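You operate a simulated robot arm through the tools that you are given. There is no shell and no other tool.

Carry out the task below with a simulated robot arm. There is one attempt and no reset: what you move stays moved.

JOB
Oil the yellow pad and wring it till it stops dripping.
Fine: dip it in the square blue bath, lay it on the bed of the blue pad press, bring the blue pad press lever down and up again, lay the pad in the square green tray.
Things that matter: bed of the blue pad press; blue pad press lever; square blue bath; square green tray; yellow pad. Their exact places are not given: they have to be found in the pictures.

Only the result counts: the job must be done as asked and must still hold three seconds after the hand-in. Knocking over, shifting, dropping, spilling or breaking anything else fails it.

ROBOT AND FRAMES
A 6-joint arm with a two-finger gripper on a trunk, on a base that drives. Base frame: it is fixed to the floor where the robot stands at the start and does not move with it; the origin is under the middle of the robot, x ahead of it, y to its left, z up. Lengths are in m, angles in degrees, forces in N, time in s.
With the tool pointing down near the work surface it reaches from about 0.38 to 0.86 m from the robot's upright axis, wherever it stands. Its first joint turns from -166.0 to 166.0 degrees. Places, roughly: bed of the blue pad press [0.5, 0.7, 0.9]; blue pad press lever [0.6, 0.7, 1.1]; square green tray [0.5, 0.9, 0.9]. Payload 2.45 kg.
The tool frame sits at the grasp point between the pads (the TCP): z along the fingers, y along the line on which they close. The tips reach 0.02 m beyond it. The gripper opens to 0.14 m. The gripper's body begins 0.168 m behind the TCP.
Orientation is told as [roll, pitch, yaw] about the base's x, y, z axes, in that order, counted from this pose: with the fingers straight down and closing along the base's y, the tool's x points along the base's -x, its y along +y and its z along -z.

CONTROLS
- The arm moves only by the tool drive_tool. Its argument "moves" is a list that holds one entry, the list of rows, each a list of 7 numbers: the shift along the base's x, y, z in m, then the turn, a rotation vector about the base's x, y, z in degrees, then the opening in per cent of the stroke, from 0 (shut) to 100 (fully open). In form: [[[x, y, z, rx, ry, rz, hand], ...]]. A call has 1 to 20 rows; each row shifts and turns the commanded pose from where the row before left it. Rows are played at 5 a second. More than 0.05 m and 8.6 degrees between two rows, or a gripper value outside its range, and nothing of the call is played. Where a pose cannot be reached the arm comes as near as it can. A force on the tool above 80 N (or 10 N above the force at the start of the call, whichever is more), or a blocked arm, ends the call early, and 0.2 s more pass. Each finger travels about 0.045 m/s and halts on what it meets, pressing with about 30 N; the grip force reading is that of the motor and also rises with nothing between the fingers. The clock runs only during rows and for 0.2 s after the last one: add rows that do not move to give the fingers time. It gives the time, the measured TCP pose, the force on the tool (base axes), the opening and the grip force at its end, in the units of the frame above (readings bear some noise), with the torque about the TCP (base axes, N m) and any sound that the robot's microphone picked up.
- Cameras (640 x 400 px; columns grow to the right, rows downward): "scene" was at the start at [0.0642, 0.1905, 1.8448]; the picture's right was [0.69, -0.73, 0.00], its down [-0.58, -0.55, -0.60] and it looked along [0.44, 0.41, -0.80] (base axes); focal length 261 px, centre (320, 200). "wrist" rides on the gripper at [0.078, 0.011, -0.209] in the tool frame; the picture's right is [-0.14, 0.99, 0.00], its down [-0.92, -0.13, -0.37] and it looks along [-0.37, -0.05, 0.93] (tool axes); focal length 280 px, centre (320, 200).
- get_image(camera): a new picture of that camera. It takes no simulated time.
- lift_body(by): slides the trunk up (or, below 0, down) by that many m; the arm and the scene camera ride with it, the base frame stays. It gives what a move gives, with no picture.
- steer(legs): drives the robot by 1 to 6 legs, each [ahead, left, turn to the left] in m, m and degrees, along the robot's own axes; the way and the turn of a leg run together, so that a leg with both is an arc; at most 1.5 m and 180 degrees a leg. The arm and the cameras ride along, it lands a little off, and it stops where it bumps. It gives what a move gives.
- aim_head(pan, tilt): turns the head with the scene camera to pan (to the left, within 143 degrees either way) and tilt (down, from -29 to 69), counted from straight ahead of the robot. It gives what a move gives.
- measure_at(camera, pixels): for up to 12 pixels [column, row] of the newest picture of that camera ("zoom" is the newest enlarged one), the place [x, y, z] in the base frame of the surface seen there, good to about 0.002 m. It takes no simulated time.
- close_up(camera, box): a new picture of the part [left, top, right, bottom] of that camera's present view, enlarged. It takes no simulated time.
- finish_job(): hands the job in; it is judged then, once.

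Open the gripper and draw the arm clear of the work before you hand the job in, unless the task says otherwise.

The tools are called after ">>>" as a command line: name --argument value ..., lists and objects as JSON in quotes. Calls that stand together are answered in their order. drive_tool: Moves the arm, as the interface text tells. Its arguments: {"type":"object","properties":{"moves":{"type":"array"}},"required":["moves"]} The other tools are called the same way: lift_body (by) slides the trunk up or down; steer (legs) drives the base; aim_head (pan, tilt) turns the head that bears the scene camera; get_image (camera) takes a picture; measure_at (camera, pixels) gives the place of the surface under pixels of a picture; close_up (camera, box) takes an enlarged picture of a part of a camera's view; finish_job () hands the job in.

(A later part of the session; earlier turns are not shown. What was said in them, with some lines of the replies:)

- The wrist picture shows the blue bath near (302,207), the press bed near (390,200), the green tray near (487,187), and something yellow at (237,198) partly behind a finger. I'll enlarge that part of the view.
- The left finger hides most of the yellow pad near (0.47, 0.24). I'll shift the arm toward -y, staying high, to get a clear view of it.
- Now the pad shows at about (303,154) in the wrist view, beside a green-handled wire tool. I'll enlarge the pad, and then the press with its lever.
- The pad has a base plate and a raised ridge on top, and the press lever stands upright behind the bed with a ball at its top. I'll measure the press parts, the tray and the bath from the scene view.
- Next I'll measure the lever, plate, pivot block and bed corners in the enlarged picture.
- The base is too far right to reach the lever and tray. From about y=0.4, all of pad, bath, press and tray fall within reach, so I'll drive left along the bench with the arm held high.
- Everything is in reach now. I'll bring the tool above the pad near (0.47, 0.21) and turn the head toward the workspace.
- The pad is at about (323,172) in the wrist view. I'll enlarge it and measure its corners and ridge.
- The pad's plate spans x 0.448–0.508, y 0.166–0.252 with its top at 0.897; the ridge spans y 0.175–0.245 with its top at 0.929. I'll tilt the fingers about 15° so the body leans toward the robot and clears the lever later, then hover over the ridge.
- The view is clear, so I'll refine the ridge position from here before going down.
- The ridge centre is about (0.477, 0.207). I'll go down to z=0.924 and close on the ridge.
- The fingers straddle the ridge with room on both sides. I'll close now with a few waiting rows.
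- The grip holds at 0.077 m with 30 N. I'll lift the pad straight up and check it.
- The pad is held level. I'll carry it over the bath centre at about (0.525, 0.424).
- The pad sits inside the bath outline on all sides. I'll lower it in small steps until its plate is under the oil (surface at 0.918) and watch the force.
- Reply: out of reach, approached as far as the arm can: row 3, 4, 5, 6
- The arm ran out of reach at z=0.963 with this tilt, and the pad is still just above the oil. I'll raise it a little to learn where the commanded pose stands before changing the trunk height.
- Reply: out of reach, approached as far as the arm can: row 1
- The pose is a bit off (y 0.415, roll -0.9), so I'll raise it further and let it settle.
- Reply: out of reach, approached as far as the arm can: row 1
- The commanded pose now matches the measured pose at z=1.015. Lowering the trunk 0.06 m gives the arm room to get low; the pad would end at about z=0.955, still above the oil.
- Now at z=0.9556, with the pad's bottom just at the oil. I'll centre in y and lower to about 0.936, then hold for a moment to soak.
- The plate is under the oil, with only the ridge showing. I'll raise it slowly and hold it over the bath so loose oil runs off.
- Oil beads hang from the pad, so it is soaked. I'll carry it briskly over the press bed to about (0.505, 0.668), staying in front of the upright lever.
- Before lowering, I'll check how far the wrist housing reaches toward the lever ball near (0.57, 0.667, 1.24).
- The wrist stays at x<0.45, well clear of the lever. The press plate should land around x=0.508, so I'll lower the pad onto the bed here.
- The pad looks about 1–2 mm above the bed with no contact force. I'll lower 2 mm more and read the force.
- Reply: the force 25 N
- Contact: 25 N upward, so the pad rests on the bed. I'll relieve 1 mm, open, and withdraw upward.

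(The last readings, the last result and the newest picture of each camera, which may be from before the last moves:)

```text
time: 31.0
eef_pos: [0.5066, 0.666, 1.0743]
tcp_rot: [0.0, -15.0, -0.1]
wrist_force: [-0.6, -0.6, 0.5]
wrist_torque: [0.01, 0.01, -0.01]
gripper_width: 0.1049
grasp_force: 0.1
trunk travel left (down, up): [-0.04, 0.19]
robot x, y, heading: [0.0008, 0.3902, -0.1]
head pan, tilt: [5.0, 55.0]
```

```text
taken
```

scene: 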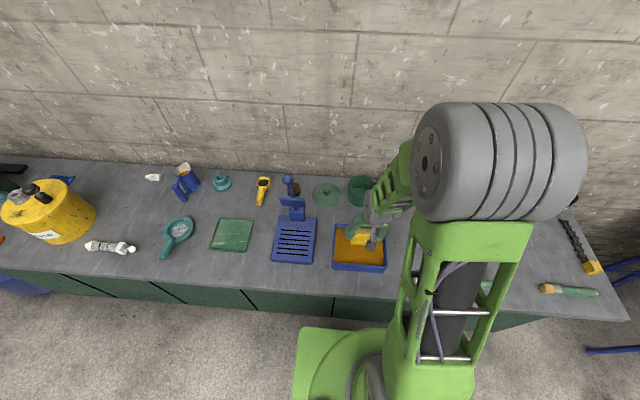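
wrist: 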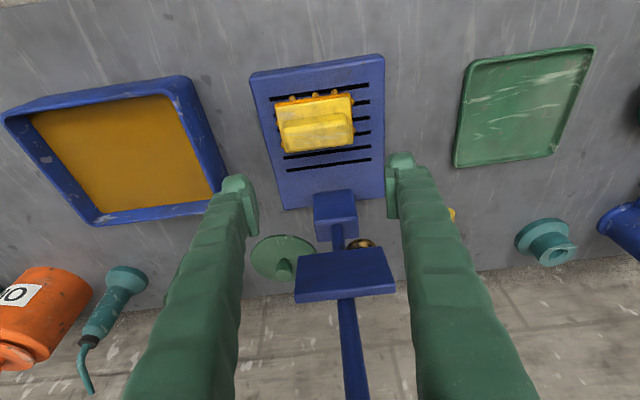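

The pad lies on the bed at about (317,122) in the wrist view. I'll draw back and rise clear of the lever while straightening the tool, then measure the lever ball from above.

>>> drive_tool --moves '[[[-0.03, 0, 0.02, 0, 0, 0, 75], [-0.02, 0, 0.03, 0, 0, 0, 75], [-0.01, 0, 0.035, 0, 5, 0, 75], [0, 0, 0.04, 0, 5, 0, 75], [0, 0, 0.04, 0, 5, 0, 75], [0, 0, 0.04, 0, 0, 0, 75], [0, 0, 0.04, 0, 0, 0, 75], [0, 0, 0.03, 0, 0, 0, 75], [0, 0, 0.0, 0, 0, 0, 75]]]'

>>> get_image --camera "wrist"

>>> get_image --camera "scene"

```text
time: 33.0
eef_pos: [0.4453, 0.6662, 1.3443]
tcp_rot: [0.0, 0.0, -0.1]
wrist_force: [-0.2, -1.0, 0.4]
wrist_torque: [-0.01, 0.01, -0.03]
gripper_width: 0.105
grasp_force: 0.1
trunk travel left (down, up): [-0.04, 0.19]
robot x, y, heading: [0.0028, 0.3871, -0.7]
head pan, tilt: [5.0, 55.0]
```

```text
taken
```

wrist: 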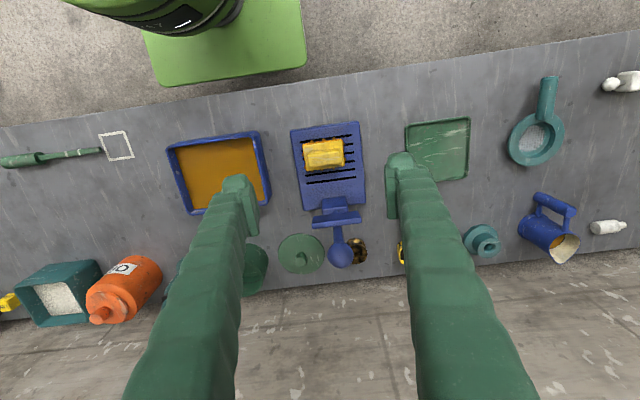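

```text
taken
```

scene: 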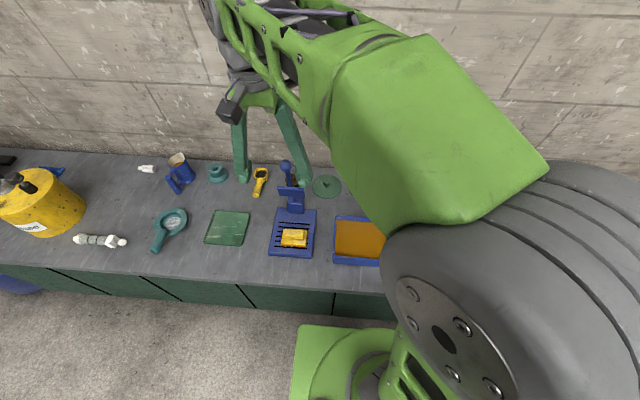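

I'll enlarge the ball and plate in both views and measure them.

>>> close_up --camera "scene" --box '[260, 150, 340, 260]'

>>> measure_at --camera "scene" --pixels '[[285, 165], [285, 161], [285, 169], [281, 165], [289, 165], [288, 177], [290, 195], [283, 190], [297, 188], [294, 205], [293, 237], [302, 210]]'

>>> measure_at --camera "wrist" --pixels '[[340, 255], [333, 255], [347, 255], [340, 246], [340, 263], [335, 228], [336, 217], [322, 155], [314, 221], [360, 217], [335, 208], [342, 150]]'

```text
3.64 times, centred on (300, 205) of scene
```

zoom: 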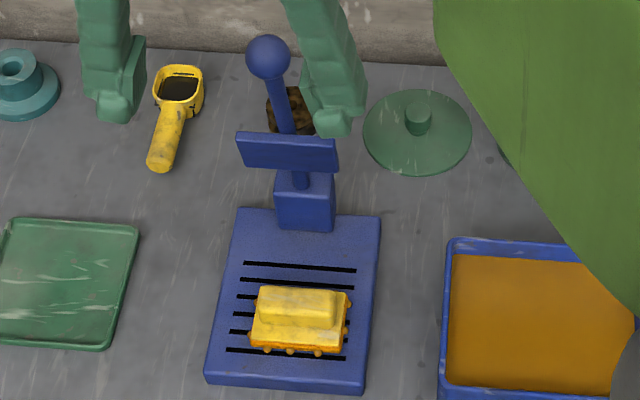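

```text
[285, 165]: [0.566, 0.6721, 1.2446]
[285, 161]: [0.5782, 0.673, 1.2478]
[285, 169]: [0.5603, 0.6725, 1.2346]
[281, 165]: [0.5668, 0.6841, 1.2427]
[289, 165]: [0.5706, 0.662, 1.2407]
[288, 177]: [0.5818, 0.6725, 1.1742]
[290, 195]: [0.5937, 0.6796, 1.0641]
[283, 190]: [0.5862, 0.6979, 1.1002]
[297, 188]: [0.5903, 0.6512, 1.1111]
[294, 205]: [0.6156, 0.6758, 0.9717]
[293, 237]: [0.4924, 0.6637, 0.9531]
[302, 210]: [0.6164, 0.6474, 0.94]
```

```text
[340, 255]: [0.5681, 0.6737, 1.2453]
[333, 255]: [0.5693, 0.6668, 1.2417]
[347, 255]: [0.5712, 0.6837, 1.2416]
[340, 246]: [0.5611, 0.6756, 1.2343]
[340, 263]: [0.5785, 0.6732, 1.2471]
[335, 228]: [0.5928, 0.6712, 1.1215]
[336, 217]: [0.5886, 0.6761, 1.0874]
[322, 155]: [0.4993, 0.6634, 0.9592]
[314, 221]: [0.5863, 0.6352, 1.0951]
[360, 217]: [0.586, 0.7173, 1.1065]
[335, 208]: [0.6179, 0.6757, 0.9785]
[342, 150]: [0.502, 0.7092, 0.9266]
```

The ball's centre is about (0.578, 0.673, 1.229) with radius near 0.019, and the pivot is near (0.636, 0.965). I'll move over the ball and lower the open fingers around it.

>>> drive_tool --moves '[[[0.045, 0.003, 0, 0, 0, 0, 75], [0.045, 0.004, 0, 0, 0, 0, 75], [0.043, 0, 0, 0, 0, 0, 75], [0, 0, 0, 0, 0, 0, 75], [0, 0, -0.04, 0, 0, 0, 75], [0, 0, -0.04, 0, 0, 0, 75], [0, 0, -0.03, 0, 0, 0, 75], [0, 0, 0, 0, 0, 0, 75]]]'

>>> get_image --camera "wrist"

>>> close_up --camera "scene" --box '[240, 130, 360, 230]'

```text
time: 34.8
eef_pos: [0.5779, 0.6724, 1.2395]
tcp_rot: [0.0, -0.1, -0.1]
wrist_force: [0.1, -0.1, -0.3]
wrist_torque: [0.02, 0.01, -0.03]
gripper_width: 0.1049
grasp_force: 0.0
trunk travel left (down, up): [-0.04, 0.19]
robot x, y, heading: [0.0005, 0.3908, -0.2]
head pan, tilt: [5.0, 55.0]
```

```text
taken
```

wrist: 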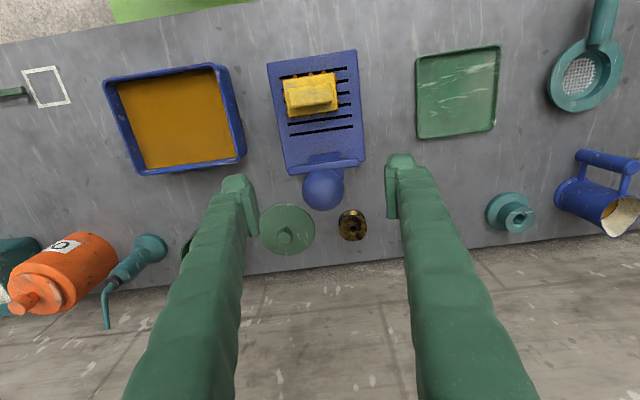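

```text
4.00 times, centred on (300, 180) of scene
```

zoom: 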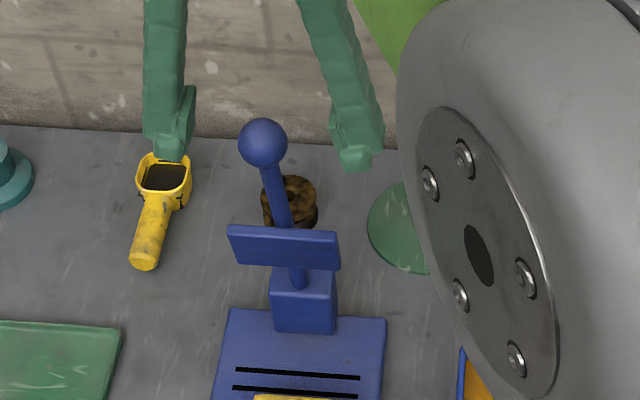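

The ball is centred between the fingers at (323,190). I'll lower 9 mm and close on it.

>>> drive_tool --moves '[[[0, 0, -0.009, 0, 0, 0, 75], [0, 0, 0, 0, 0, 0, 60], [0, 0, 0, 0, 0, 0, 45], [0, 0, 0, 0, 0, 0, 30], [0, 0, 0, 0, 0, 0, 15], [0, 0, 0, 0, 0, 0, 10], [0, 0, 0, 0, 0, 0, 10]]]'

>>> get_image --camera "wrist"

>>> close_up --camera "scene" --box '[240, 130, 360, 230]'

```text
time: 36.4
eef_pos: [0.5792, 0.675, 1.2315]
tcp_rot: [0.1, 0.0, -0.1]
wrist_force: [0.2, 12.3, -0.3]
wrist_torque: [0.08, -0.09, 0.0]
gripper_width: 0.0323
grasp_force: 35.4
trunk travel left (down, up): [-0.04, 0.19]
robot x, y, heading: [-0.0014, 0.3927, -0.2]
head pan, tilt: [5.0, 55.0]
```

```text
taken
```

wrist: 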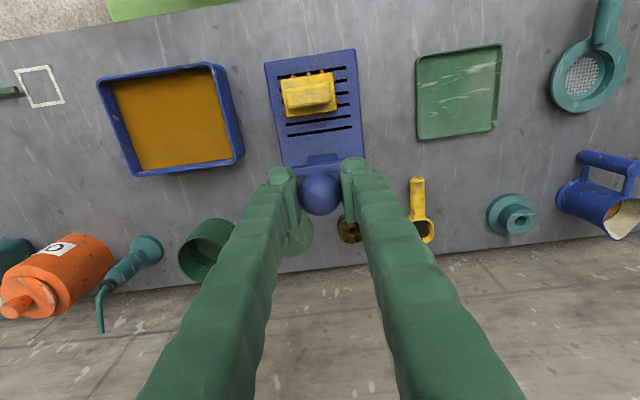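

```text
4.00 times, centred on (300, 180) of scene
```

zoom: 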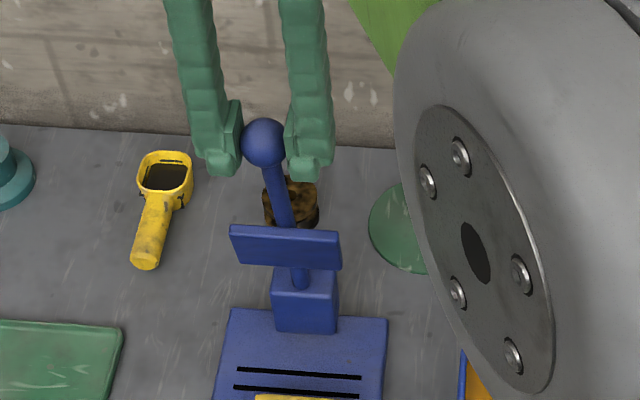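

The ball is gripped (0.032 m, 35 N). A sideways force of 12 N says the ball sits slightly toward +y, so I'll nudge that way and swing the lever the first 15° along its arc.

>>> drive_tool --moves '[[[0, 0.002, 0, 0, 0, 0, 10], [0, 0, 0, 0, 0, 0, 10], [-0.0225, 0, -0.006, 0, 0, 0, 10], [-0.0224, 0, -0.0079, 0, 0, 0, 10], [-0.0216, 0, -0.0098, 0, 0, 0, 10], [0, 0, 0, 0, 0, 0, 10]]]'

>>> get_image --camera "wrist"

>>> close_up --camera "scene" --box '[240, 130, 360, 230]'

```text
time: 37.8
eef_pos: [0.5118, 0.6754, 1.2059]
tcp_rot: [0.0, 0.0, -0.2]
wrist_force: [2.3, 0.7, 7.5]
wrist_torque: [0.0, -1.09, 0.01]
gripper_width: 0.0319
grasp_force: 44.8
trunk travel left (down, up): [-0.04, 0.19]
robot x, y, heading: [0.0022, 0.3876, -0.2]
head pan, tilt: [5.0, 55.0]
```

```text
taken
```

wrist: 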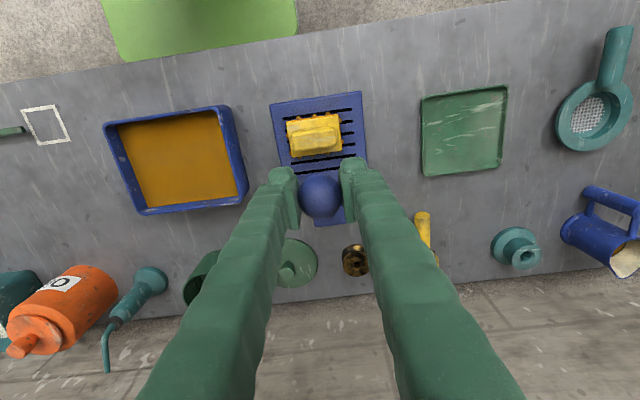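

```text
4.00 times, centred on (300, 180) of scene
```

zoom: 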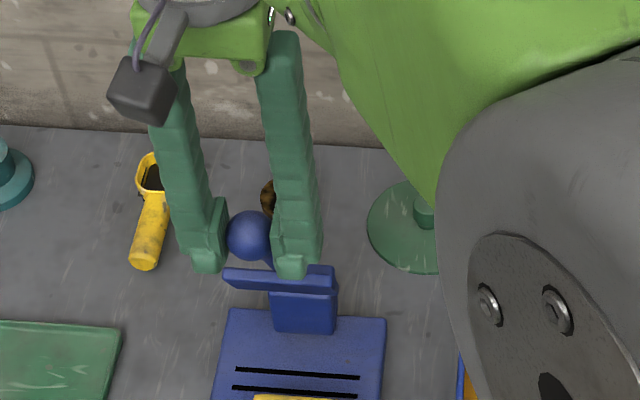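

The lever follows freely (8 N). I'll continue along the arc to about 62°.

>>> drive_tool --moves '[[[-0.0206, 0, -0.0117, 0, 0, 0, 10], [-0.0196, 0, -0.0135, 0, 0, 0, 10], [-0.0183, 0, -0.0151, 0, 0, 0, 10], [-0.0169, 0, -0.0166, 0, 0, 0, 10], [-0.0154, 0, -0.018, 0, 0, 0, 10], [0, 0, 0, 0, 0, 0, 10]]]'

>>> get_image --camera "wrist"

>>> close_up --camera "scene" --box '[220, 150, 380, 270]'

```text
time: 39.2
eef_pos: [0.4217, 0.6745, 1.1316]
tcp_rot: [-0.1, 0.0, -0.2]
wrist_force: [16.2, -13.2, -6.8]
wrist_torque: [0.04, -0.91, -0.09]
gripper_width: 0.0321
grasp_force: 44.9
trunk travel left (down, up): [-0.04, 0.19]
robot x, y, heading: [0.0039, 0.3852, 0.1]
head pan, tilt: [5.0, 55.0]
```

```text
taken
```

wrist: 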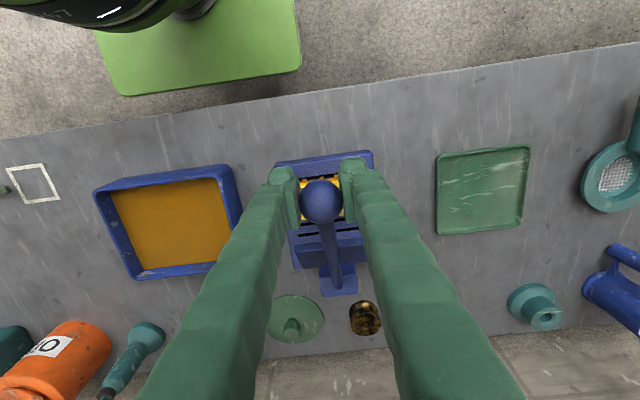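

```text
3.33 times, centred on (300, 210) of scene
```

zoom: 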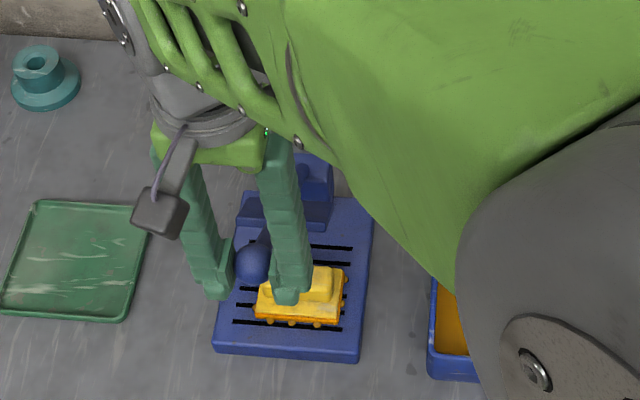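

Forces of 16 N toward the pivot say my path lies slightly outside the true arc. I'll measure the ball's position now to refine the pivot.

>>> measure_at --camera "wrist" --pixels '[[320, 200], [320, 190], [320, 212], [330, 240], [333, 270], [330, 245], [340, 280], [300, 255], [360, 245], [305, 200], [335, 200]]'

>>> measure_at --camera "zoom" --pixels '[[250, 262], [245, 275], [250, 250], [320, 180], [245, 205], [320, 215]]'

```text
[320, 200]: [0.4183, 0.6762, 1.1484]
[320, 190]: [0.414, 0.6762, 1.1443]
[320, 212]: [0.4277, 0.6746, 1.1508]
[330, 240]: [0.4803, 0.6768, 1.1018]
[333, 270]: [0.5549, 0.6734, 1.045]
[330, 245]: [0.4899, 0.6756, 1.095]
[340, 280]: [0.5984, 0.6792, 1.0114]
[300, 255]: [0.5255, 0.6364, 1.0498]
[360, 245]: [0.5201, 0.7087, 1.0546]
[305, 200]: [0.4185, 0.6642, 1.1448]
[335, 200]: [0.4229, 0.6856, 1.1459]
```

```text
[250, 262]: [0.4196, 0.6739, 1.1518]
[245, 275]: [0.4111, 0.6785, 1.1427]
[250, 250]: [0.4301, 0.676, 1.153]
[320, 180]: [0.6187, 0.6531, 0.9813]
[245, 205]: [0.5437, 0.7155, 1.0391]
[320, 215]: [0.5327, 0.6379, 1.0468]
```

Refined: pivot ≈ (0.637, 0.972), radius ≈ 0.265, lever now at about 52.5° from upright. I'll relieve the side force slightly and continue to about 77°.

>>> drive_tool --moves '[[[0.003, -0.0015, 0, 0, 0, 0, 10], [-0.0133, 0, -0.0189, 0, 0, 0, 10], [-0.0116, 0, -0.02, 0, 0, 0, 10], [-0.0097, 0, -0.021, 0, 0, 0, 10], [-0.0079, 0, -0.0217, 0, 0, 0, 10], [-0.006, 0, -0.0223, 0, 0, 0, 10], [0, 0, 0, 0, 0, 0, 10]]]'

>>> get_image --camera "wrist"

>>> close_up --camera "scene" --box '[220, 150, 380, 270]'

```text
time: 40.8
eef_pos: [0.3759, 0.6751, 1.0277]
tcp_rot: [0.2, -0.1, -0.3]
wrist_force: [8.8, 8.7, 1.5]
wrist_torque: [0.11, -0.67, 0.0]
gripper_width: 0.0321
grasp_force: 44.7
trunk travel left (down, up): [-0.04, 0.19]
robot x, y, heading: [0.0023, 0.3886, 0.1]
head pan, tilt: [5.0, 55.0]
```

```text
taken
```

wrist: 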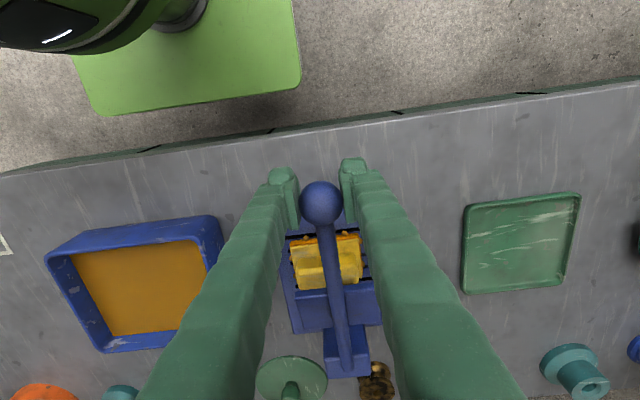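

```text
3.33 times, centred on (300, 210) of scene
```

zoom: 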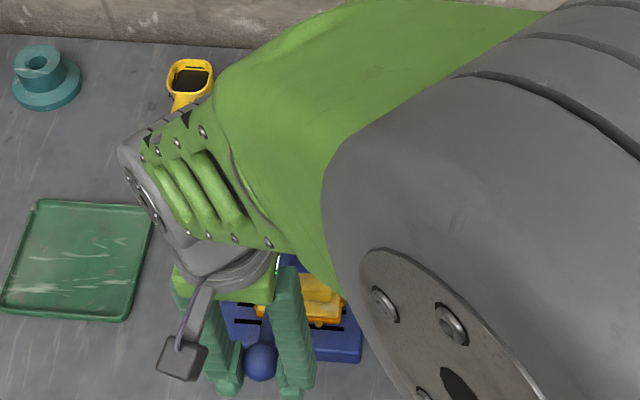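

The lever is near 77°. I'll check where the press plate sits relative to the pad before the final part.

>>> measure_at --camera "wrist" --pixels '[[310, 290], [310, 325], [365, 285], [365, 320], [310, 255], [310, 280], [350, 245], [350, 275], [330, 250], [345, 330], [320, 205], [320, 190]]'

>>> close_up --camera "wrist" --box '[260, 180, 400, 390]'

```text
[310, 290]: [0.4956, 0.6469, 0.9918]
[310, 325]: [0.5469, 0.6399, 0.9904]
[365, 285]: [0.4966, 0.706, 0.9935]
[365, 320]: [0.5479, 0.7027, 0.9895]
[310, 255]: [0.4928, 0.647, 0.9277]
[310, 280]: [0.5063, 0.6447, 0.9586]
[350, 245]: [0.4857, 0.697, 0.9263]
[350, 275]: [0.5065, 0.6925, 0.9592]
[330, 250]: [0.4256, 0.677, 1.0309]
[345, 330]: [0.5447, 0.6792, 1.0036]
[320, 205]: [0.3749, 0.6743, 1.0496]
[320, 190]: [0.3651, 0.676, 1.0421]
```

```text
1.90 times, centred on (330, 285) of wrist
```

zoom: 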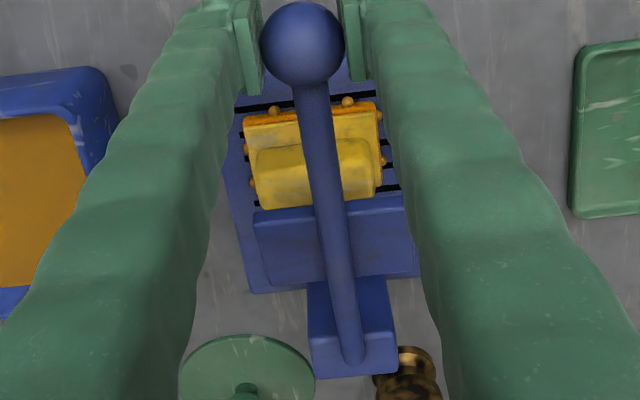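

The plate now spans x 0.495–0.55 about 1.5 cm above the ridge, so it will press on it. I'll continue down in smaller steps and watch the force.

>>> drive_tool --moves '[[[0, -0.001, 0, 0, 0, 0, 10], [-0.0023, 0, -0.0114, 0, 0, 0, 10], [-0.0017, 0, -0.0114, 0, 0, 0, 10], [-0.0013, 0, -0.0115, 0, 0, 0, 10], [-0.0007, 0, -0.0115, 0, 0, 0, 10], [0, 0, 0, 0, 0, 0, 10]]]'

>>> close_up --camera "wrist" --box '[260, 180, 400, 390]'

```text
time: 42.2
eef_pos: [0.369, 0.6752, 0.9787]
tcp_rot: [-0.1, 0.1, -0.1]
wrist_force: [13.2, 15.8, 1.0]
wrist_torque: [-0.14, -0.4, 0.11]
gripper_width: 0.0321
grasp_force: 45.0
trunk travel left (down, up): [-0.04, 0.19]
robot x, y, heading: [0.0031, 0.3886, -0.3]
head pan, tilt: [5.0, 55.0]
```

```text
1.90 times, centred on (330, 285) of wrist
```

zoom: 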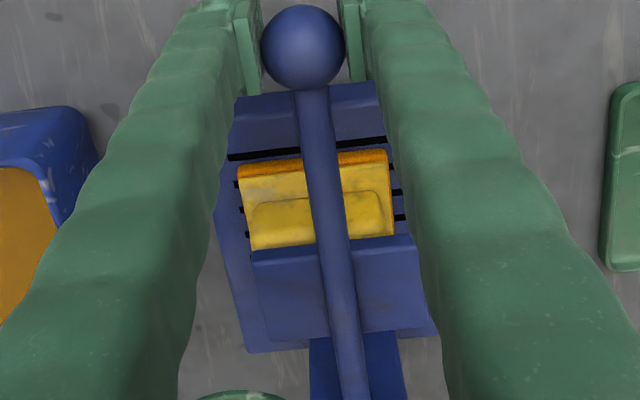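

The beads around the pad have disappeared, and the lever is at about 88°. I'll measure the plate against the pad and then press slightly further to be sure it's fully down.

>>> measure_at --camera "zoom" --pixels '[[285, 270], [290, 320], [385, 255], [390, 310], [280, 220], [360, 205], [275, 185], [365, 170], [270, 110], [305, 40], [320, 200]]'

>>> drive_tool --moves '[[[0.001, 0.001, -0.005, 0, 0, 0, 10], [0, 0, -0.005, 0, 0, 0, 10], [0, 0, -0.005, 0, 0, 0, 10], [0, 0, 0, 0, 0, 0, 10]]]'

>>> close_up --camera "wrist" --box '[260, 180, 400, 390]'

```text
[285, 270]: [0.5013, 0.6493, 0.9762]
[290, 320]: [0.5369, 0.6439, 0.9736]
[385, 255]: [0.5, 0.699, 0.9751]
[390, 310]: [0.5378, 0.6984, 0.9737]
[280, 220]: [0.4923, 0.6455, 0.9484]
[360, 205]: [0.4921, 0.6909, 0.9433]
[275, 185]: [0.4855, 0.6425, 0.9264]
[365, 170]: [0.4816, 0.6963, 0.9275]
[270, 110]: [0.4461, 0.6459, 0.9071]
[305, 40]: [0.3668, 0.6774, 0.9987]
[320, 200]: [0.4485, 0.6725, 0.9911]
```

```text
time: 43.2
eef_pos: [0.3692, 0.6751, 0.9654]
tcp_rot: [0.1, 0.0, -0.2]
wrist_force: [0.6, 6.2, 38.2]
wrist_torque: [-0.06, 0.05, -0.01]
gripper_width: 0.0327
grasp_force: 44.8
trunk travel left (down, up): [-0.04, 0.19]
robot x, y, heading: [0.0042, 0.3912, -0.1]
head pan, tilt: [5.0, 55.0]
```

```text
1.90 times, centred on (330, 285) of wrist
```

zoom: 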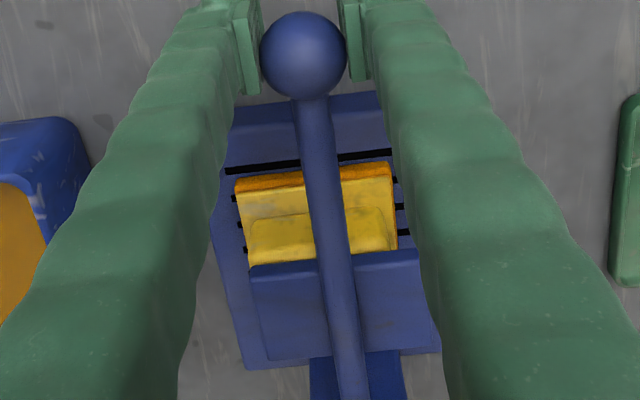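

The lever now meets 38 N of resistance with no beads visible, so the plate is pressing fully. I'll hold for a second, then raise the lever back along the same arc to about 52°.

>>> drive_tool --moves '[[[0, 0, 0, 0, 0, 0, 10], [0, 0, 0, 0, 0, 0, 10], [0, 0, 0, 0, 0, 0, 10], [0, 0, 0, 0, 0, 0, 10], [-0.001, 0, 0.015, 0, 0, 0, 10], [0.0007, 0, 0.0115, 0, 0, 0, 10], [0.0013, 0, 0.0115, 0, 0, 0, 10], [0.0017, 0, 0.0114, 0, 0, 0, 10], [0.0023, 0, 0.0114, 0, 0, 0, 10], [0.006, 0, 0.0223, 0, 0, 0, 10], [0.0079, 0, 0.0217, 0, 0, 0, 10], [0.0097, 0, 0.021, 0, 0, 0, 10], [0.0116, 0, 0.02, 0, 0, 0, 10], [0.0133, 0, 0.0189, 0, 0, 0, 10], [0, 0, 0, 0, 0, 0, 10]]]'

>>> get_image --camera "wrist"

```text
time: 46.4
eef_pos: [0.4216, 0.6759, 1.1294]
tcp_rot: [0.0, 0.0, -0.2]
wrist_force: [-10.1, -5.3, -1.9]
wrist_torque: [-0.12, 1.12, -0.1]
gripper_width: 0.0319
grasp_force: 45.1
trunk travel left (down, up): [-0.04, 0.19]
robot x, y, heading: [0.0011, 0.3884, -0.2]
head pan, tilt: [5.0, 55.0]
```

```text
taken
```

wrist: 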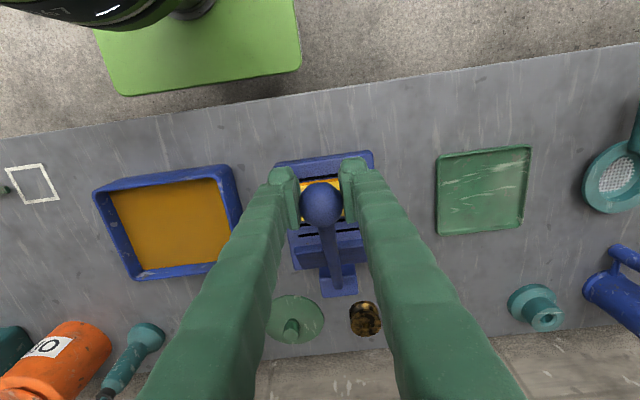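

The lever is back at about 52° with small forces. I'll continue raising it to its upright start position.

>>> drive_tool --moves '[[[0.0148, 0, 0.0177, 0, 0, 0, 10], [0.0164, 0, 0.0164, 0, 0, 0, 10], [0.0177, 0, 0.0148, 0, 0, 0, 10], [0.0189, 0, 0.0133, 0, 0, 0, 10], [0.02, 0, 0.0116, 0, 0, 0, 10], [0.021, 0, 0.0097, 0, 0, 0, 10], [0.0217, 0, 0.0079, 0, 0, 0, 10], [0.0185, 0, 0.0052, 0, 0, 0, 10], [0, 0, 0, 0, 0, 0, 10]]]'

>>> get_image --camera "wrist"

>>> close_up --camera "scene" --box '[220, 130, 380, 270]'

```text
time: 48.4
eef_pos: [0.5743, 0.6758, 1.2276]
tcp_rot: [0.0, -0.1, -0.2]
wrist_force: [-5.4, -2.8, 0.5]
wrist_torque: [-0.05, 0.68, 0.03]
gripper_width: 0.0318
grasp_force: 44.6
trunk travel left (down, up): [-0.04, 0.19]
robot x, y, heading: [0.0016, 0.3938, -0.2]
head pan, tilt: [5.0, 55.0]
```

```text
taken
```

wrist: 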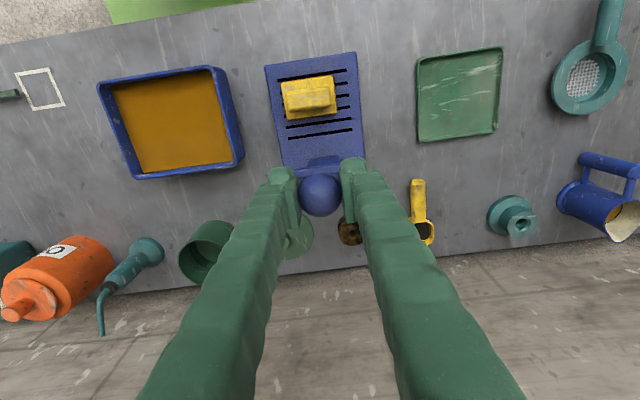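

```text
2.86 times, centred on (300, 200) of scene
```

zoom: 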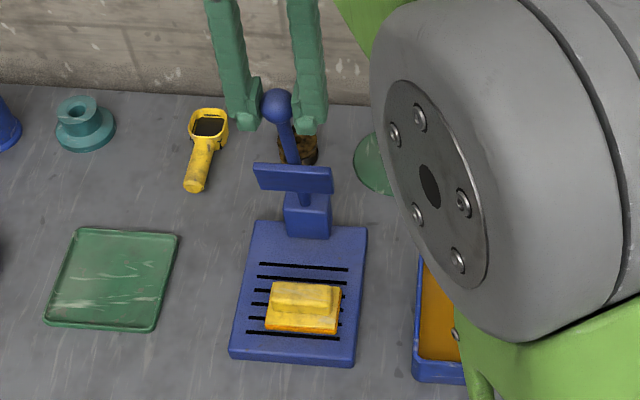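

The beads are gone and the lever is nearly upright. I'll push it a few mm more toward its rear stop, then check the force.

>>> drive_tool --moves '[[[0.004, 0, 0.001, 0, 0, 0, 10], [0.003, 0, 0.0006, 0, 0, 0, 10], [0, 0, 0, 0, 0, 0, 10]]]'

```text
time: 49.2
eef_pos: [0.5777, 0.6753, 1.2288]
tcp_rot: [0.0, 0.0, -0.1]
wrist_force: [-11.8, -6.8, 4.5]
wrist_torque: [-0.02, 0.56, -0.02]
gripper_width: 0.032
grasp_force: 44.9
trunk travel left (down, up): [-0.04, 0.19]
robot x, y, heading: [0.0005, 0.3881, -0.3]
head pan, tilt: [5.0, 55.0]
```

Resistance of 12 N at x=0.578 matches the starting position, so the lever is at its stop. I'll ease back 2 mm, open, and rise clear.

>>> drive_tool --moves '[[[-0.002, 0, 0, 0, 0, 0, 10], [0, 0, 0, 0, 0, 0, 40], [0, 0, 0, 0, 0, 0, 75], [0, 0, 0, 0, 0, 0, 75], [0, 0, 0, 0, 0, 0, 75], [0, 0, 0, 0, 0, 0, 75], [0, 0, 0.04, 0, 0, 0, 75], [0, 0, 0.04, 0, 0, 0, 75], [0, 0, 0.04, 0, 0, 0, 75], [0, 0, 0, 0, 0, 0, 75]]]'

>>> get_image --camera "wrist"

>>> close_up --camera "scene" --box '[220, 130, 380, 270]'

>>> measure_at --camera "scene" --pixels '[[289, 166], [289, 162], [289, 170]]'

```text
time: 51.4
eef_pos: [0.5774, 0.6734, 1.3472]
tcp_rot: [-0.1, 0.0, -0.2]
wrist_force: [0.3, 0.0, 0.1]
wrist_torque: [-0.01, 0.01, 0.02]
gripper_width: 0.1049
grasp_force: 0.0
trunk travel left (down, up): [-0.04, 0.19]
robot x, y, heading: [-0.0019, 0.3924, -0.2]
head pan, tilt: [5.0, 55.0]
```

```text
taken
```

wrist: 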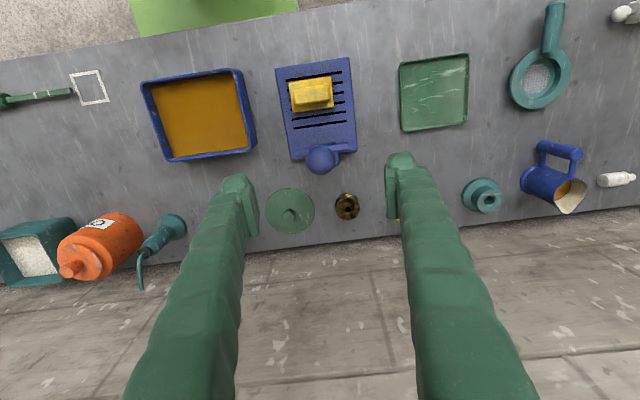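

```text
2.86 times, centred on (300, 200) of scene
```

zoom: 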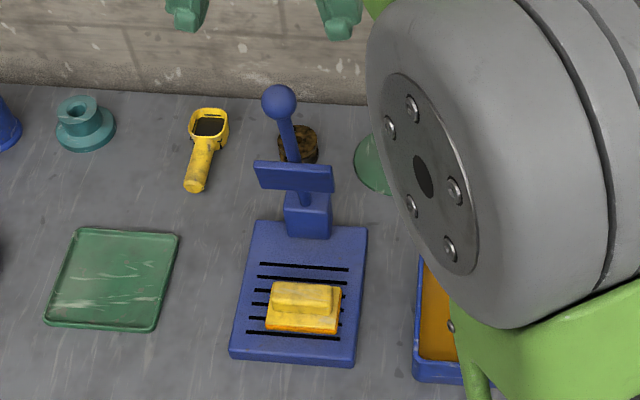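

```text
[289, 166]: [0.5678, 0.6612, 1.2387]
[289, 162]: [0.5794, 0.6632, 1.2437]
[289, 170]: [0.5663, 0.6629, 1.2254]
```

The lever is up at its original place. Next I'll draw back over the pad, tilt again, and measure the pad's present position.

>>> drive_tool --moves '[[[-0.045, 0, 0, 0, 0, 0, 75], [-0.045, -0.002, 0, 0, 0, 0, 75], [-0.042, -0.002, 0, 0, 0, 0, 75], [0, 0, -0.04, 0, 0, 0, 75], [0, 0, -0.04, 0, 0, 0, 75], [0, 0, -0.04, 0, -5, 0, 75], [0, 0, -0.04, 0, -5, 0, 75], [0.01, 0, -0.035, 0, -5, 0, 75], [0, 0, 0, 0, 0, 0, 75]]]'

>>> get_image --camera "wrist"

>>> close_up --camera "wrist" --box '[240, 80, 400, 220]'

```text
time: 53.4
eef_pos: [0.455, 0.6688, 1.1558]
tcp_rot: [0.1, -15.1, -0.1]
wrist_force: [-0.2, -0.3, 0.9]
wrist_torque: [0.0, 0.0, 0.03]
gripper_width: 0.105
grasp_force: 0.0
trunk travel left (down, up): [-0.04, 0.19]
robot x, y, heading: [0.0018, 0.3911, -0.2]
head pan, tilt: [5.0, 55.0]
```

```text
taken
```

wrist: 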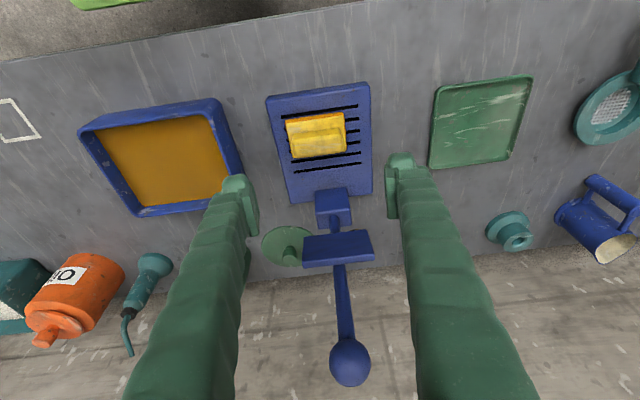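

```text
2.86 times, centred on (320, 150) of wrist
```

zoom: 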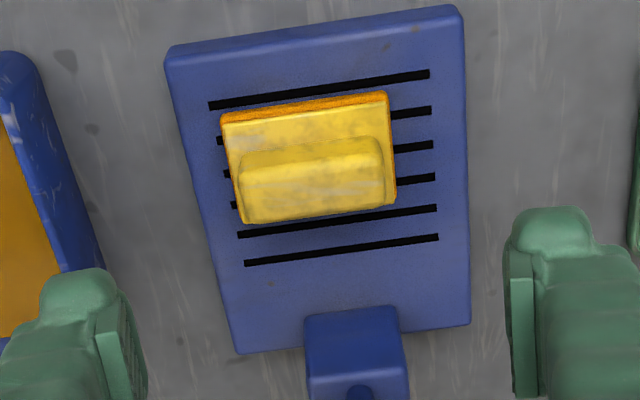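

I'll measure the ridge ends and the pad's plate.

>>> measure_at --camera "zoom" --pixels '[[243, 185], [380, 165], [310, 175], [250, 205], [380, 190], [312, 200], [228, 130], [385, 110], [310, 155], [248, 165], [370, 150], [245, 218]]'

>>> measure_at --camera "wrist" --pixels '[[480, 120], [437, 92], [530, 80], [432, 165], [507, 158], [445, 100], [520, 88], [500, 148]]'

```text
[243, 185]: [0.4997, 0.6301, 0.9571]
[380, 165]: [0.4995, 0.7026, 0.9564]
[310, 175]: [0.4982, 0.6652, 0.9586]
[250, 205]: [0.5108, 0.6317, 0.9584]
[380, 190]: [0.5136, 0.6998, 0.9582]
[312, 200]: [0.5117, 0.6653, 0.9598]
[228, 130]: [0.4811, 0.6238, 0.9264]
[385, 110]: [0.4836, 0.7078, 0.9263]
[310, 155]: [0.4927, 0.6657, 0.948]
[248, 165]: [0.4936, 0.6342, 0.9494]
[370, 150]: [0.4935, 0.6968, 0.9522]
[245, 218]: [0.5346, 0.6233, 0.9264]
```

```text
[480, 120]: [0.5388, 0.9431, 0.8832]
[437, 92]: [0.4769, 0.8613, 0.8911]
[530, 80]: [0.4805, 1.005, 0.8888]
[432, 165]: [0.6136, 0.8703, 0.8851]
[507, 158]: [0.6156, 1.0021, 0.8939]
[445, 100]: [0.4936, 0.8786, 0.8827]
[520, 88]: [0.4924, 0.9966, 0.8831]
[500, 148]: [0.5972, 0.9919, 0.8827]
```

The pad is still centred at about (0.505, 0.666). I'll descend around the ridge to z≈0.954 and grip it.

>>> drive_tool --moves '[[[0.01, -0.002, -0.04, 0, 0, 0, 75], [0.02, 0, -0.04, 0, 0, 0, 75], [0.02, 0, -0.04, 0, 0, 0, 75], [0, 0, -0.04, 0, 0, 0, 75], [0, 0, -0.03, 0, 0, 0, 75], [0, 0, -0.011, 0, 0, 0, 75], [0, 0, 0, 0, 0, 0, 75]]]'

>>> get_image --camera "wrist"

```text
time: 55.0
eef_pos: [0.5065, 0.6692, 0.9516]
tcp_rot: [0.1, -15.1, -0.2]
wrist_force: [0.5, 0.1, 0.3]
wrist_torque: [-0.01, -0.04, 0.0]
gripper_width: 0.105
grasp_force: 0.1
trunk travel left (down, up): [-0.04, 0.19]
robot x, y, heading: [-0.0005, 0.3896, 0.1]
head pan, tilt: [5.0, 55.0]
```

```text
taken
```

wrist: 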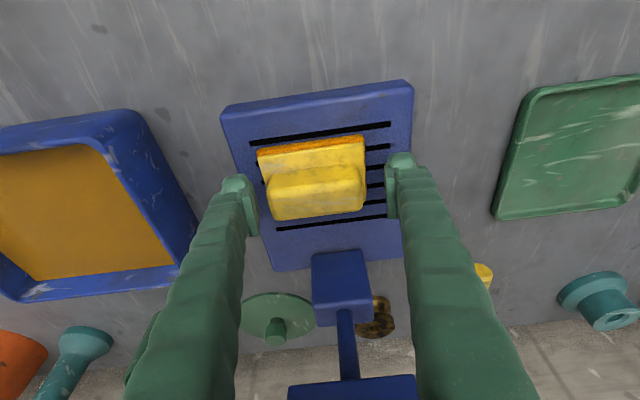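

The ridge sits a few mm toward the left finger, and the tips are close to the plate top. I'll shift -0.0035 in y, raise 2 mm, and close.

>>> drive_tool --moves '[[[0, -0.0035, 0.002, 0, 0, 0, 75], [0, 0, 0, 0, 0, 0, 60], [0, 0, 0, 0, 0, 0, 45], [0, 0, 0, 0, 0, 0, 25], [0, 0, 0, 0, 0, 0, 20], [0, 0, 0, 0, 0, 0, 20]]]'

>>> get_image --camera "wrist"

```text
time: 56.4
eef_pos: [0.5066, 0.6663, 0.9545]
tcp_rot: [0.0, -15.0, -0.1]
wrist_force: [-0.2, -0.9, 0.4]
wrist_torque: [0.02, 0.01, 0.04]
gripper_width: 0.0759
grasp_force: 30.3
trunk travel left (down, up): [-0.04, 0.19]
robot x, y, heading: [0.0027, 0.3903, -0.4]
head pan, tilt: [5.0, 55.0]
```

```text
taken
```

wrist: 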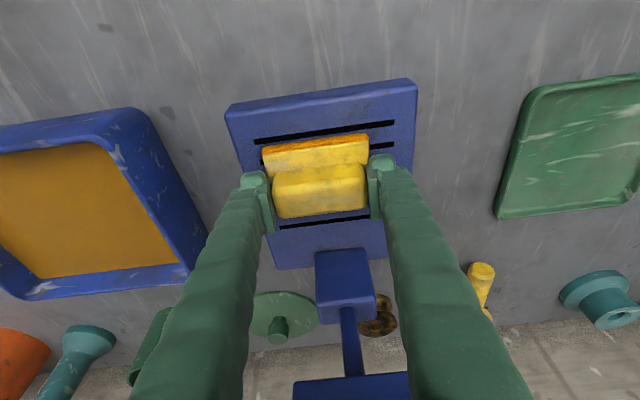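

The grip is good (0.076 m, 30 N). I'll lift, drawing back a little from the lever, and hold above the bed for two seconds to see whether it drips.

>>> drive_tool --moves '[[[0, 0, 0.01, 0, 0, 0, 20], [0, 0, 0.03, 0, 0, 0, 20], [-0.01, 0, 0.04, 0, 0, 0, 20], [0, 0, 0, 0, 0, 0, 20], [0, 0, 0, 0, 0, 0, 20], [0, 0, 0, 0, 0, 0, 20], [0, 0, 0, 0, 0, 0, 20], [0, 0, 0, 0, 0, 0, 20], [0, 0, 0, 0, 0, 0, 20], [0, 0, 0, 0, 0, 0, 20], [0, 0, 0, 0, 0, 0, 20]]]'

>>> close_up --camera "wrist" --box '[220, 60, 420, 260]'

>>> close_up --camera "scene" --box '[220, 170, 360, 280]'

```text
time: 58.8
eef_pos: [0.4966, 0.6641, 1.032]
tcp_rot: [0.0, -15.0, -0.2]
wrist_force: [-0.5, -1.3, -0.9]
wrist_torque: [-0.01, 0.0, -0.01]
gripper_width: 0.0761
grasp_force: 29.6
trunk travel left (down, up): [-0.04, 0.19]
robot x, y, heading: [0.0029, 0.3892, -0.2]
head pan, tilt: [5.0, 55.0]
```

```text
2.00 times, centred on (320, 160) of wrist
```

zoom: 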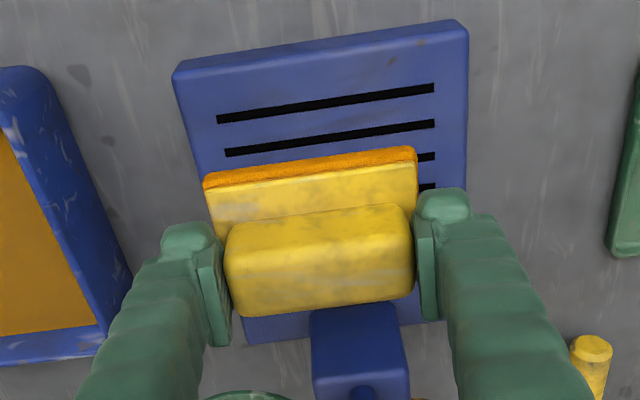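

```text
3.64 times, centred on (290, 225) of scene
```

zoom: 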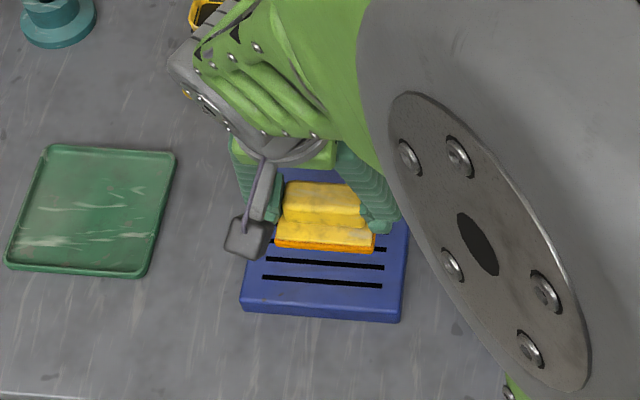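

No beads or drips remain. I'll carry the pad over to the green tray, centred at about (0.546, 0.934).

>>> drive_tool --moves '[[[0, 0.0386, 0, 0, 0, 0, 20], [0, 0.0386, 0, 0, 0, 0, 20], [0.008, 0.0386, 0, 0, 0, 0, 20], [0.01, 0.0386, 0, 0, 0, 0, 20], [0.01, 0.0386, 0, 0, 0, 0, 20], [0.01, 0.0386, 0, 0, 0, 0, 20], [0.011, 0.0384, 0, 0, 0, 0, 20], [0, 0, 0, 0, 0, 0, 20]]]'

>>> get_image --camera "wrist"

>>> close_up --camera "scene" --box '[160, 150, 320, 270]'

```text
time: 60.6
eef_pos: [0.547, 0.9376, 1.0336]
tcp_rot: [0.0, -15.1, -0.2]
wrist_force: [0.1, -0.3, -1.5]
wrist_torque: [-0.01, 0.01, 0.01]
gripper_width: 0.0762
grasp_force: 30.5
trunk travel left (down, up): [-0.04, 0.19]
robot x, y, heading: [0.0003, 0.3904, -0.1]
head pan, tilt: [5.0, 55.0]
```

```text
taken
```

wrist: 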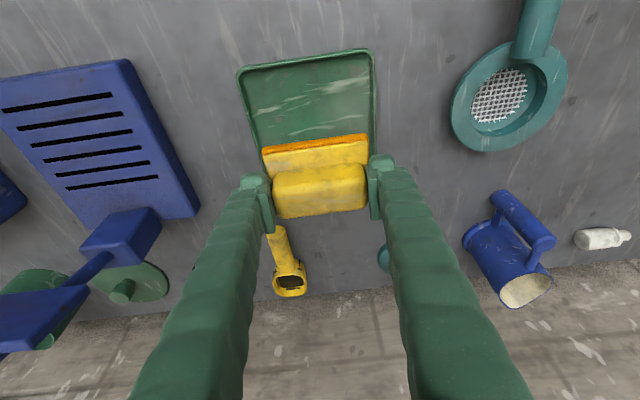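

```text
3.33 times, centred on (240, 210) of scene
```

zoom: 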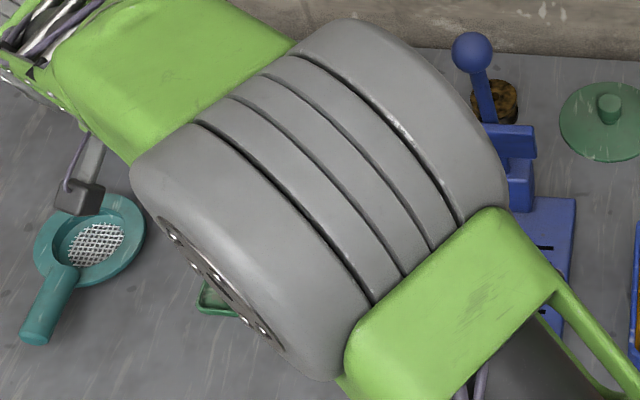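

The pad is over the tray. Before lowering I'll check how high the elbow is relative to the press lever.

>>> measure_at --camera "zoom" --pixels '[[490, 160], [495, 190], [430, 100], [500, 220], [540, 260], [250, 250], [340, 370]]'

>>> measure_at --camera "wrist" --pixels '[[255, 85], [360, 70], [310, 110], [245, 75], [370, 55]]'

```text
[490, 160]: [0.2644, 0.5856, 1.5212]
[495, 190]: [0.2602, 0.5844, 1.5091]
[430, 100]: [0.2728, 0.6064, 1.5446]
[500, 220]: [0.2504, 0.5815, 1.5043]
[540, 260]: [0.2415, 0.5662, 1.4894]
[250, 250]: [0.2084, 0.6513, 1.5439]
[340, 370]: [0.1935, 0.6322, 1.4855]
```

```text
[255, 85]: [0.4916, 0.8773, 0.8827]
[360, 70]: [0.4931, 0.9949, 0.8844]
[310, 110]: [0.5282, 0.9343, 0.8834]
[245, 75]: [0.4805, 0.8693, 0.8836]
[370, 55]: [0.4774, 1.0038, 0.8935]
```

The elbow is high and far from the lever, so I'll lower the pad toward the tray floor (0.883).

>>> drive_tool --moves '[[[0, -0.001, -0.03, 0, 0, 0, 20], [0, 0, -0.03, 0, 0, 0, 20], [0, 0, -0.03, 0, 0, 0, 20], [0, 0, -0.01, 0, 0, 0, 20], [0, 0, -0.004, 0, 0, 0, 20], [0, 0, 0, 0, 0, 0, 20]]]'

>>> get_image --camera "wrist"

```text
time: 62.0
eef_pos: [0.543, 0.935, 0.9294]
tcp_rot: [0.1, -15.0, -0.2]
wrist_force: [0.1, -1.0, -1.0]
wrist_torque: [0.01, 0.0, 0.0]
gripper_width: 0.0764
grasp_force: 29.7
trunk travel left (down, up): [-0.04, 0.19]
robot x, y, heading: [0.0049, 0.3902, -0.0]
head pan, tilt: [5.0, 55.0]
```

```text
taken
```

wrist: 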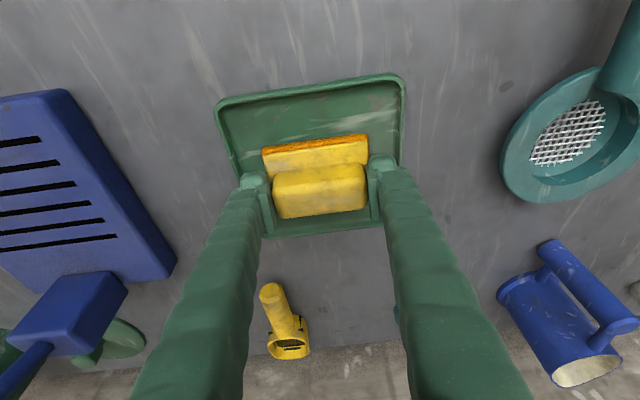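

The pad is centred in the tray with no contact yet. I'll lower in 1 mm steps to touch.

>>> drive_tool --moves '[[[0, 0, -0.001, 0, 0, 0, 20], [0, 0, -0.001, 0, 0, 0, 20], [0, 0, 0, 0, 0, 0, 20]]]'

```text
time: 62.8
eef_pos: [0.5439, 0.9354, 0.9282]
tcp_rot: [0.0, -15.0, -0.3]
wrist_force: [1.0, -1.8, 2.7]
wrist_torque: [-0.02, 0.0, -0.04]
gripper_width: 0.076
grasp_force: 29.8
trunk travel left (down, up): [-0.04, 0.19]
robot x, y, heading: [0.0017, 0.3869, -0.3]
head pan, tilt: [5.0, 55.0]
```

Just touching, perhaps (2.7 N). One more millimetre to confirm contact.

>>> drive_tool --moves '[[[0, 0, -0.001, 0, 0, 0, 20], [0, 0, 0, 0, 0, 0, 20]]]'

```text
time: 63.4
eef_pos: [0.5438, 0.9357, 0.9286]
tcp_rot: [0.1, -15.1, -0.3]
wrist_force: [-3.1, -0.2, 11.6]
wrist_torque: [-0.2, 0.19, -0.04]
gripper_width: 0.0761
grasp_force: 30.0
trunk travel left (down, up): [-0.04, 0.19]
robot x, y, heading: [-0.0003, 0.3903, -0.1]
head pan, tilt: [5.0, 55.0]
```

Contact at 11.6 N: the pad rests on the tray floor. I'll open slightly, rise straight up, and draw back toward the robot.

>>> drive_tool --moves '[[[0, 0, 0, 0, 0, 0, 58], [0, 0, 0, 0, 0, 0, 64], [0, 0, 0, 0, 0, 0, 64], [0, 0, 0, 0, 0, 0, 64], [0, 0, 0.01, 0, 0, 0, 64], [0, 0, 0.03, 0, 0, 0, 64], [0, 0, 0.04, 0, 0, 0, 64], [0, 0, 0.05, 0, 0, 0, 70], [-0.02, 0, 0.045, 0, 0, 0, 80], [-0.03, 0, 0.04, 0, 0, 0, 80], [-0.03, 0, 0.04, 0, 5, 0, 80], [-0.02, 0, 0.04, 0, 5, 0, 80], [0, 0, 0.04, 0, 5, 0, 80], [0, 0, 0, 0, 0, 0, 80]]]'

>>> get_image --camera "wrist"

>>> get_image --camera "scene"

```text
time: 66.4
eef_pos: [0.4469, 0.9322, 1.2603]
tcp_rot: [0.1, -0.1, -0.1]
wrist_force: [0.2, -0.3, 0.3]
wrist_torque: [0.0, -0.02, -0.01]
gripper_width: 0.1119
grasp_force: 0.0
trunk travel left (down, up): [-0.04, 0.19]
robot x, y, heading: [0.001, 0.387, -0.0]
head pan, tilt: [5.0, 55.0]
```

```text
taken
```

wrist: 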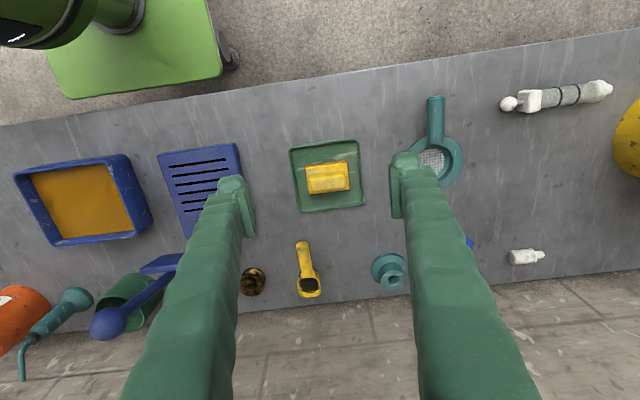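

```text
taken
```

scene: 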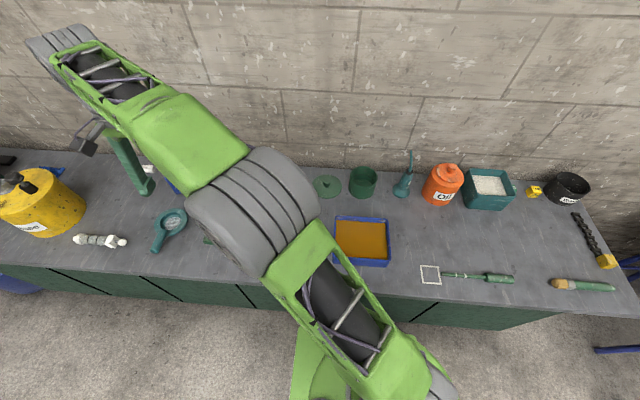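

The pad lies in the tray at (327,177). I'll look closely at it, and at the bench between the stations, for drips.

>>> close_up --camera "wrist" --box '[280, 130, 380, 220]'

>>> close_up --camera "wrist" --box '[0, 130, 300, 350]'

```text
4.44 times, centred on (330, 175) of wrist
```

zoom: 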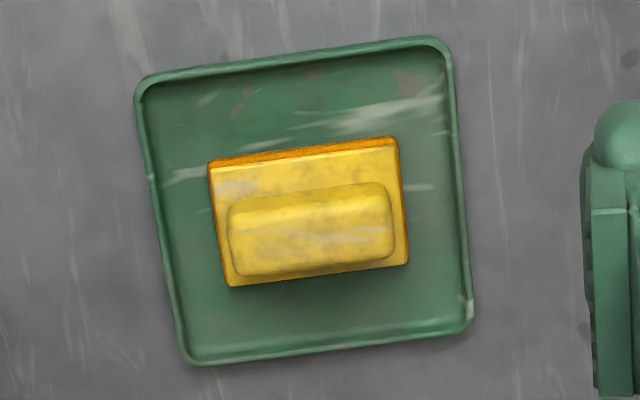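

```text
1.82 times, centred on (150, 240) of wrist
```

zoom: 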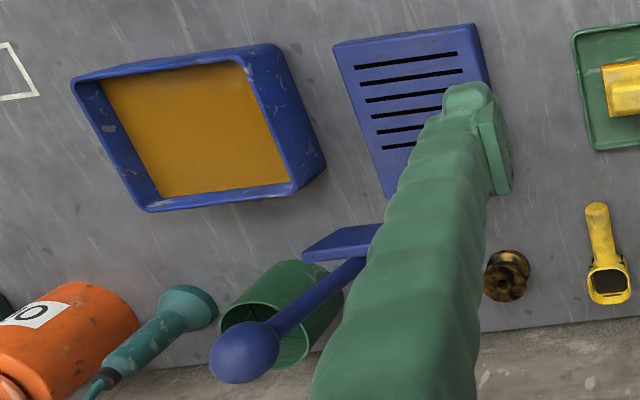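

The pad is flat in the tray with its felt oiled and no beads. The lever is up, the bench is clean, and the gripper is open and well clear. I'll hand the job in.

>>> finish_job

```text
The job is handed in.
```

The yellow pad has been oiled and wrung out, and it is lying flat in the square green tray. I handed the job in, but no verdict has come back yet.

- **Oiling:** I dipped the pad in the square blue bath until its lower part was under the oil. Oil beads hung from it when it came out.
- **Wringing:** I laid it on the press bed, pulled the lever down until it pushed back with about 38 N, and returned it upright. One press was enough: I held the pad up for about two seconds and saw no beads or drips.
- **Placing:** The pad sits near the middle of the tray. The gripper is open and the arm is drawn clear.

On the press bed, the pad sat about 2 cm forward of the middle of the press plate. The plate still came down on the pad's ridge.

I saw no drips on the bench and nothing else moved out of place. To reach everything, I drove the robot about 0.4 m to its left and lowered the trunk 0.06 m, and both are still that way.
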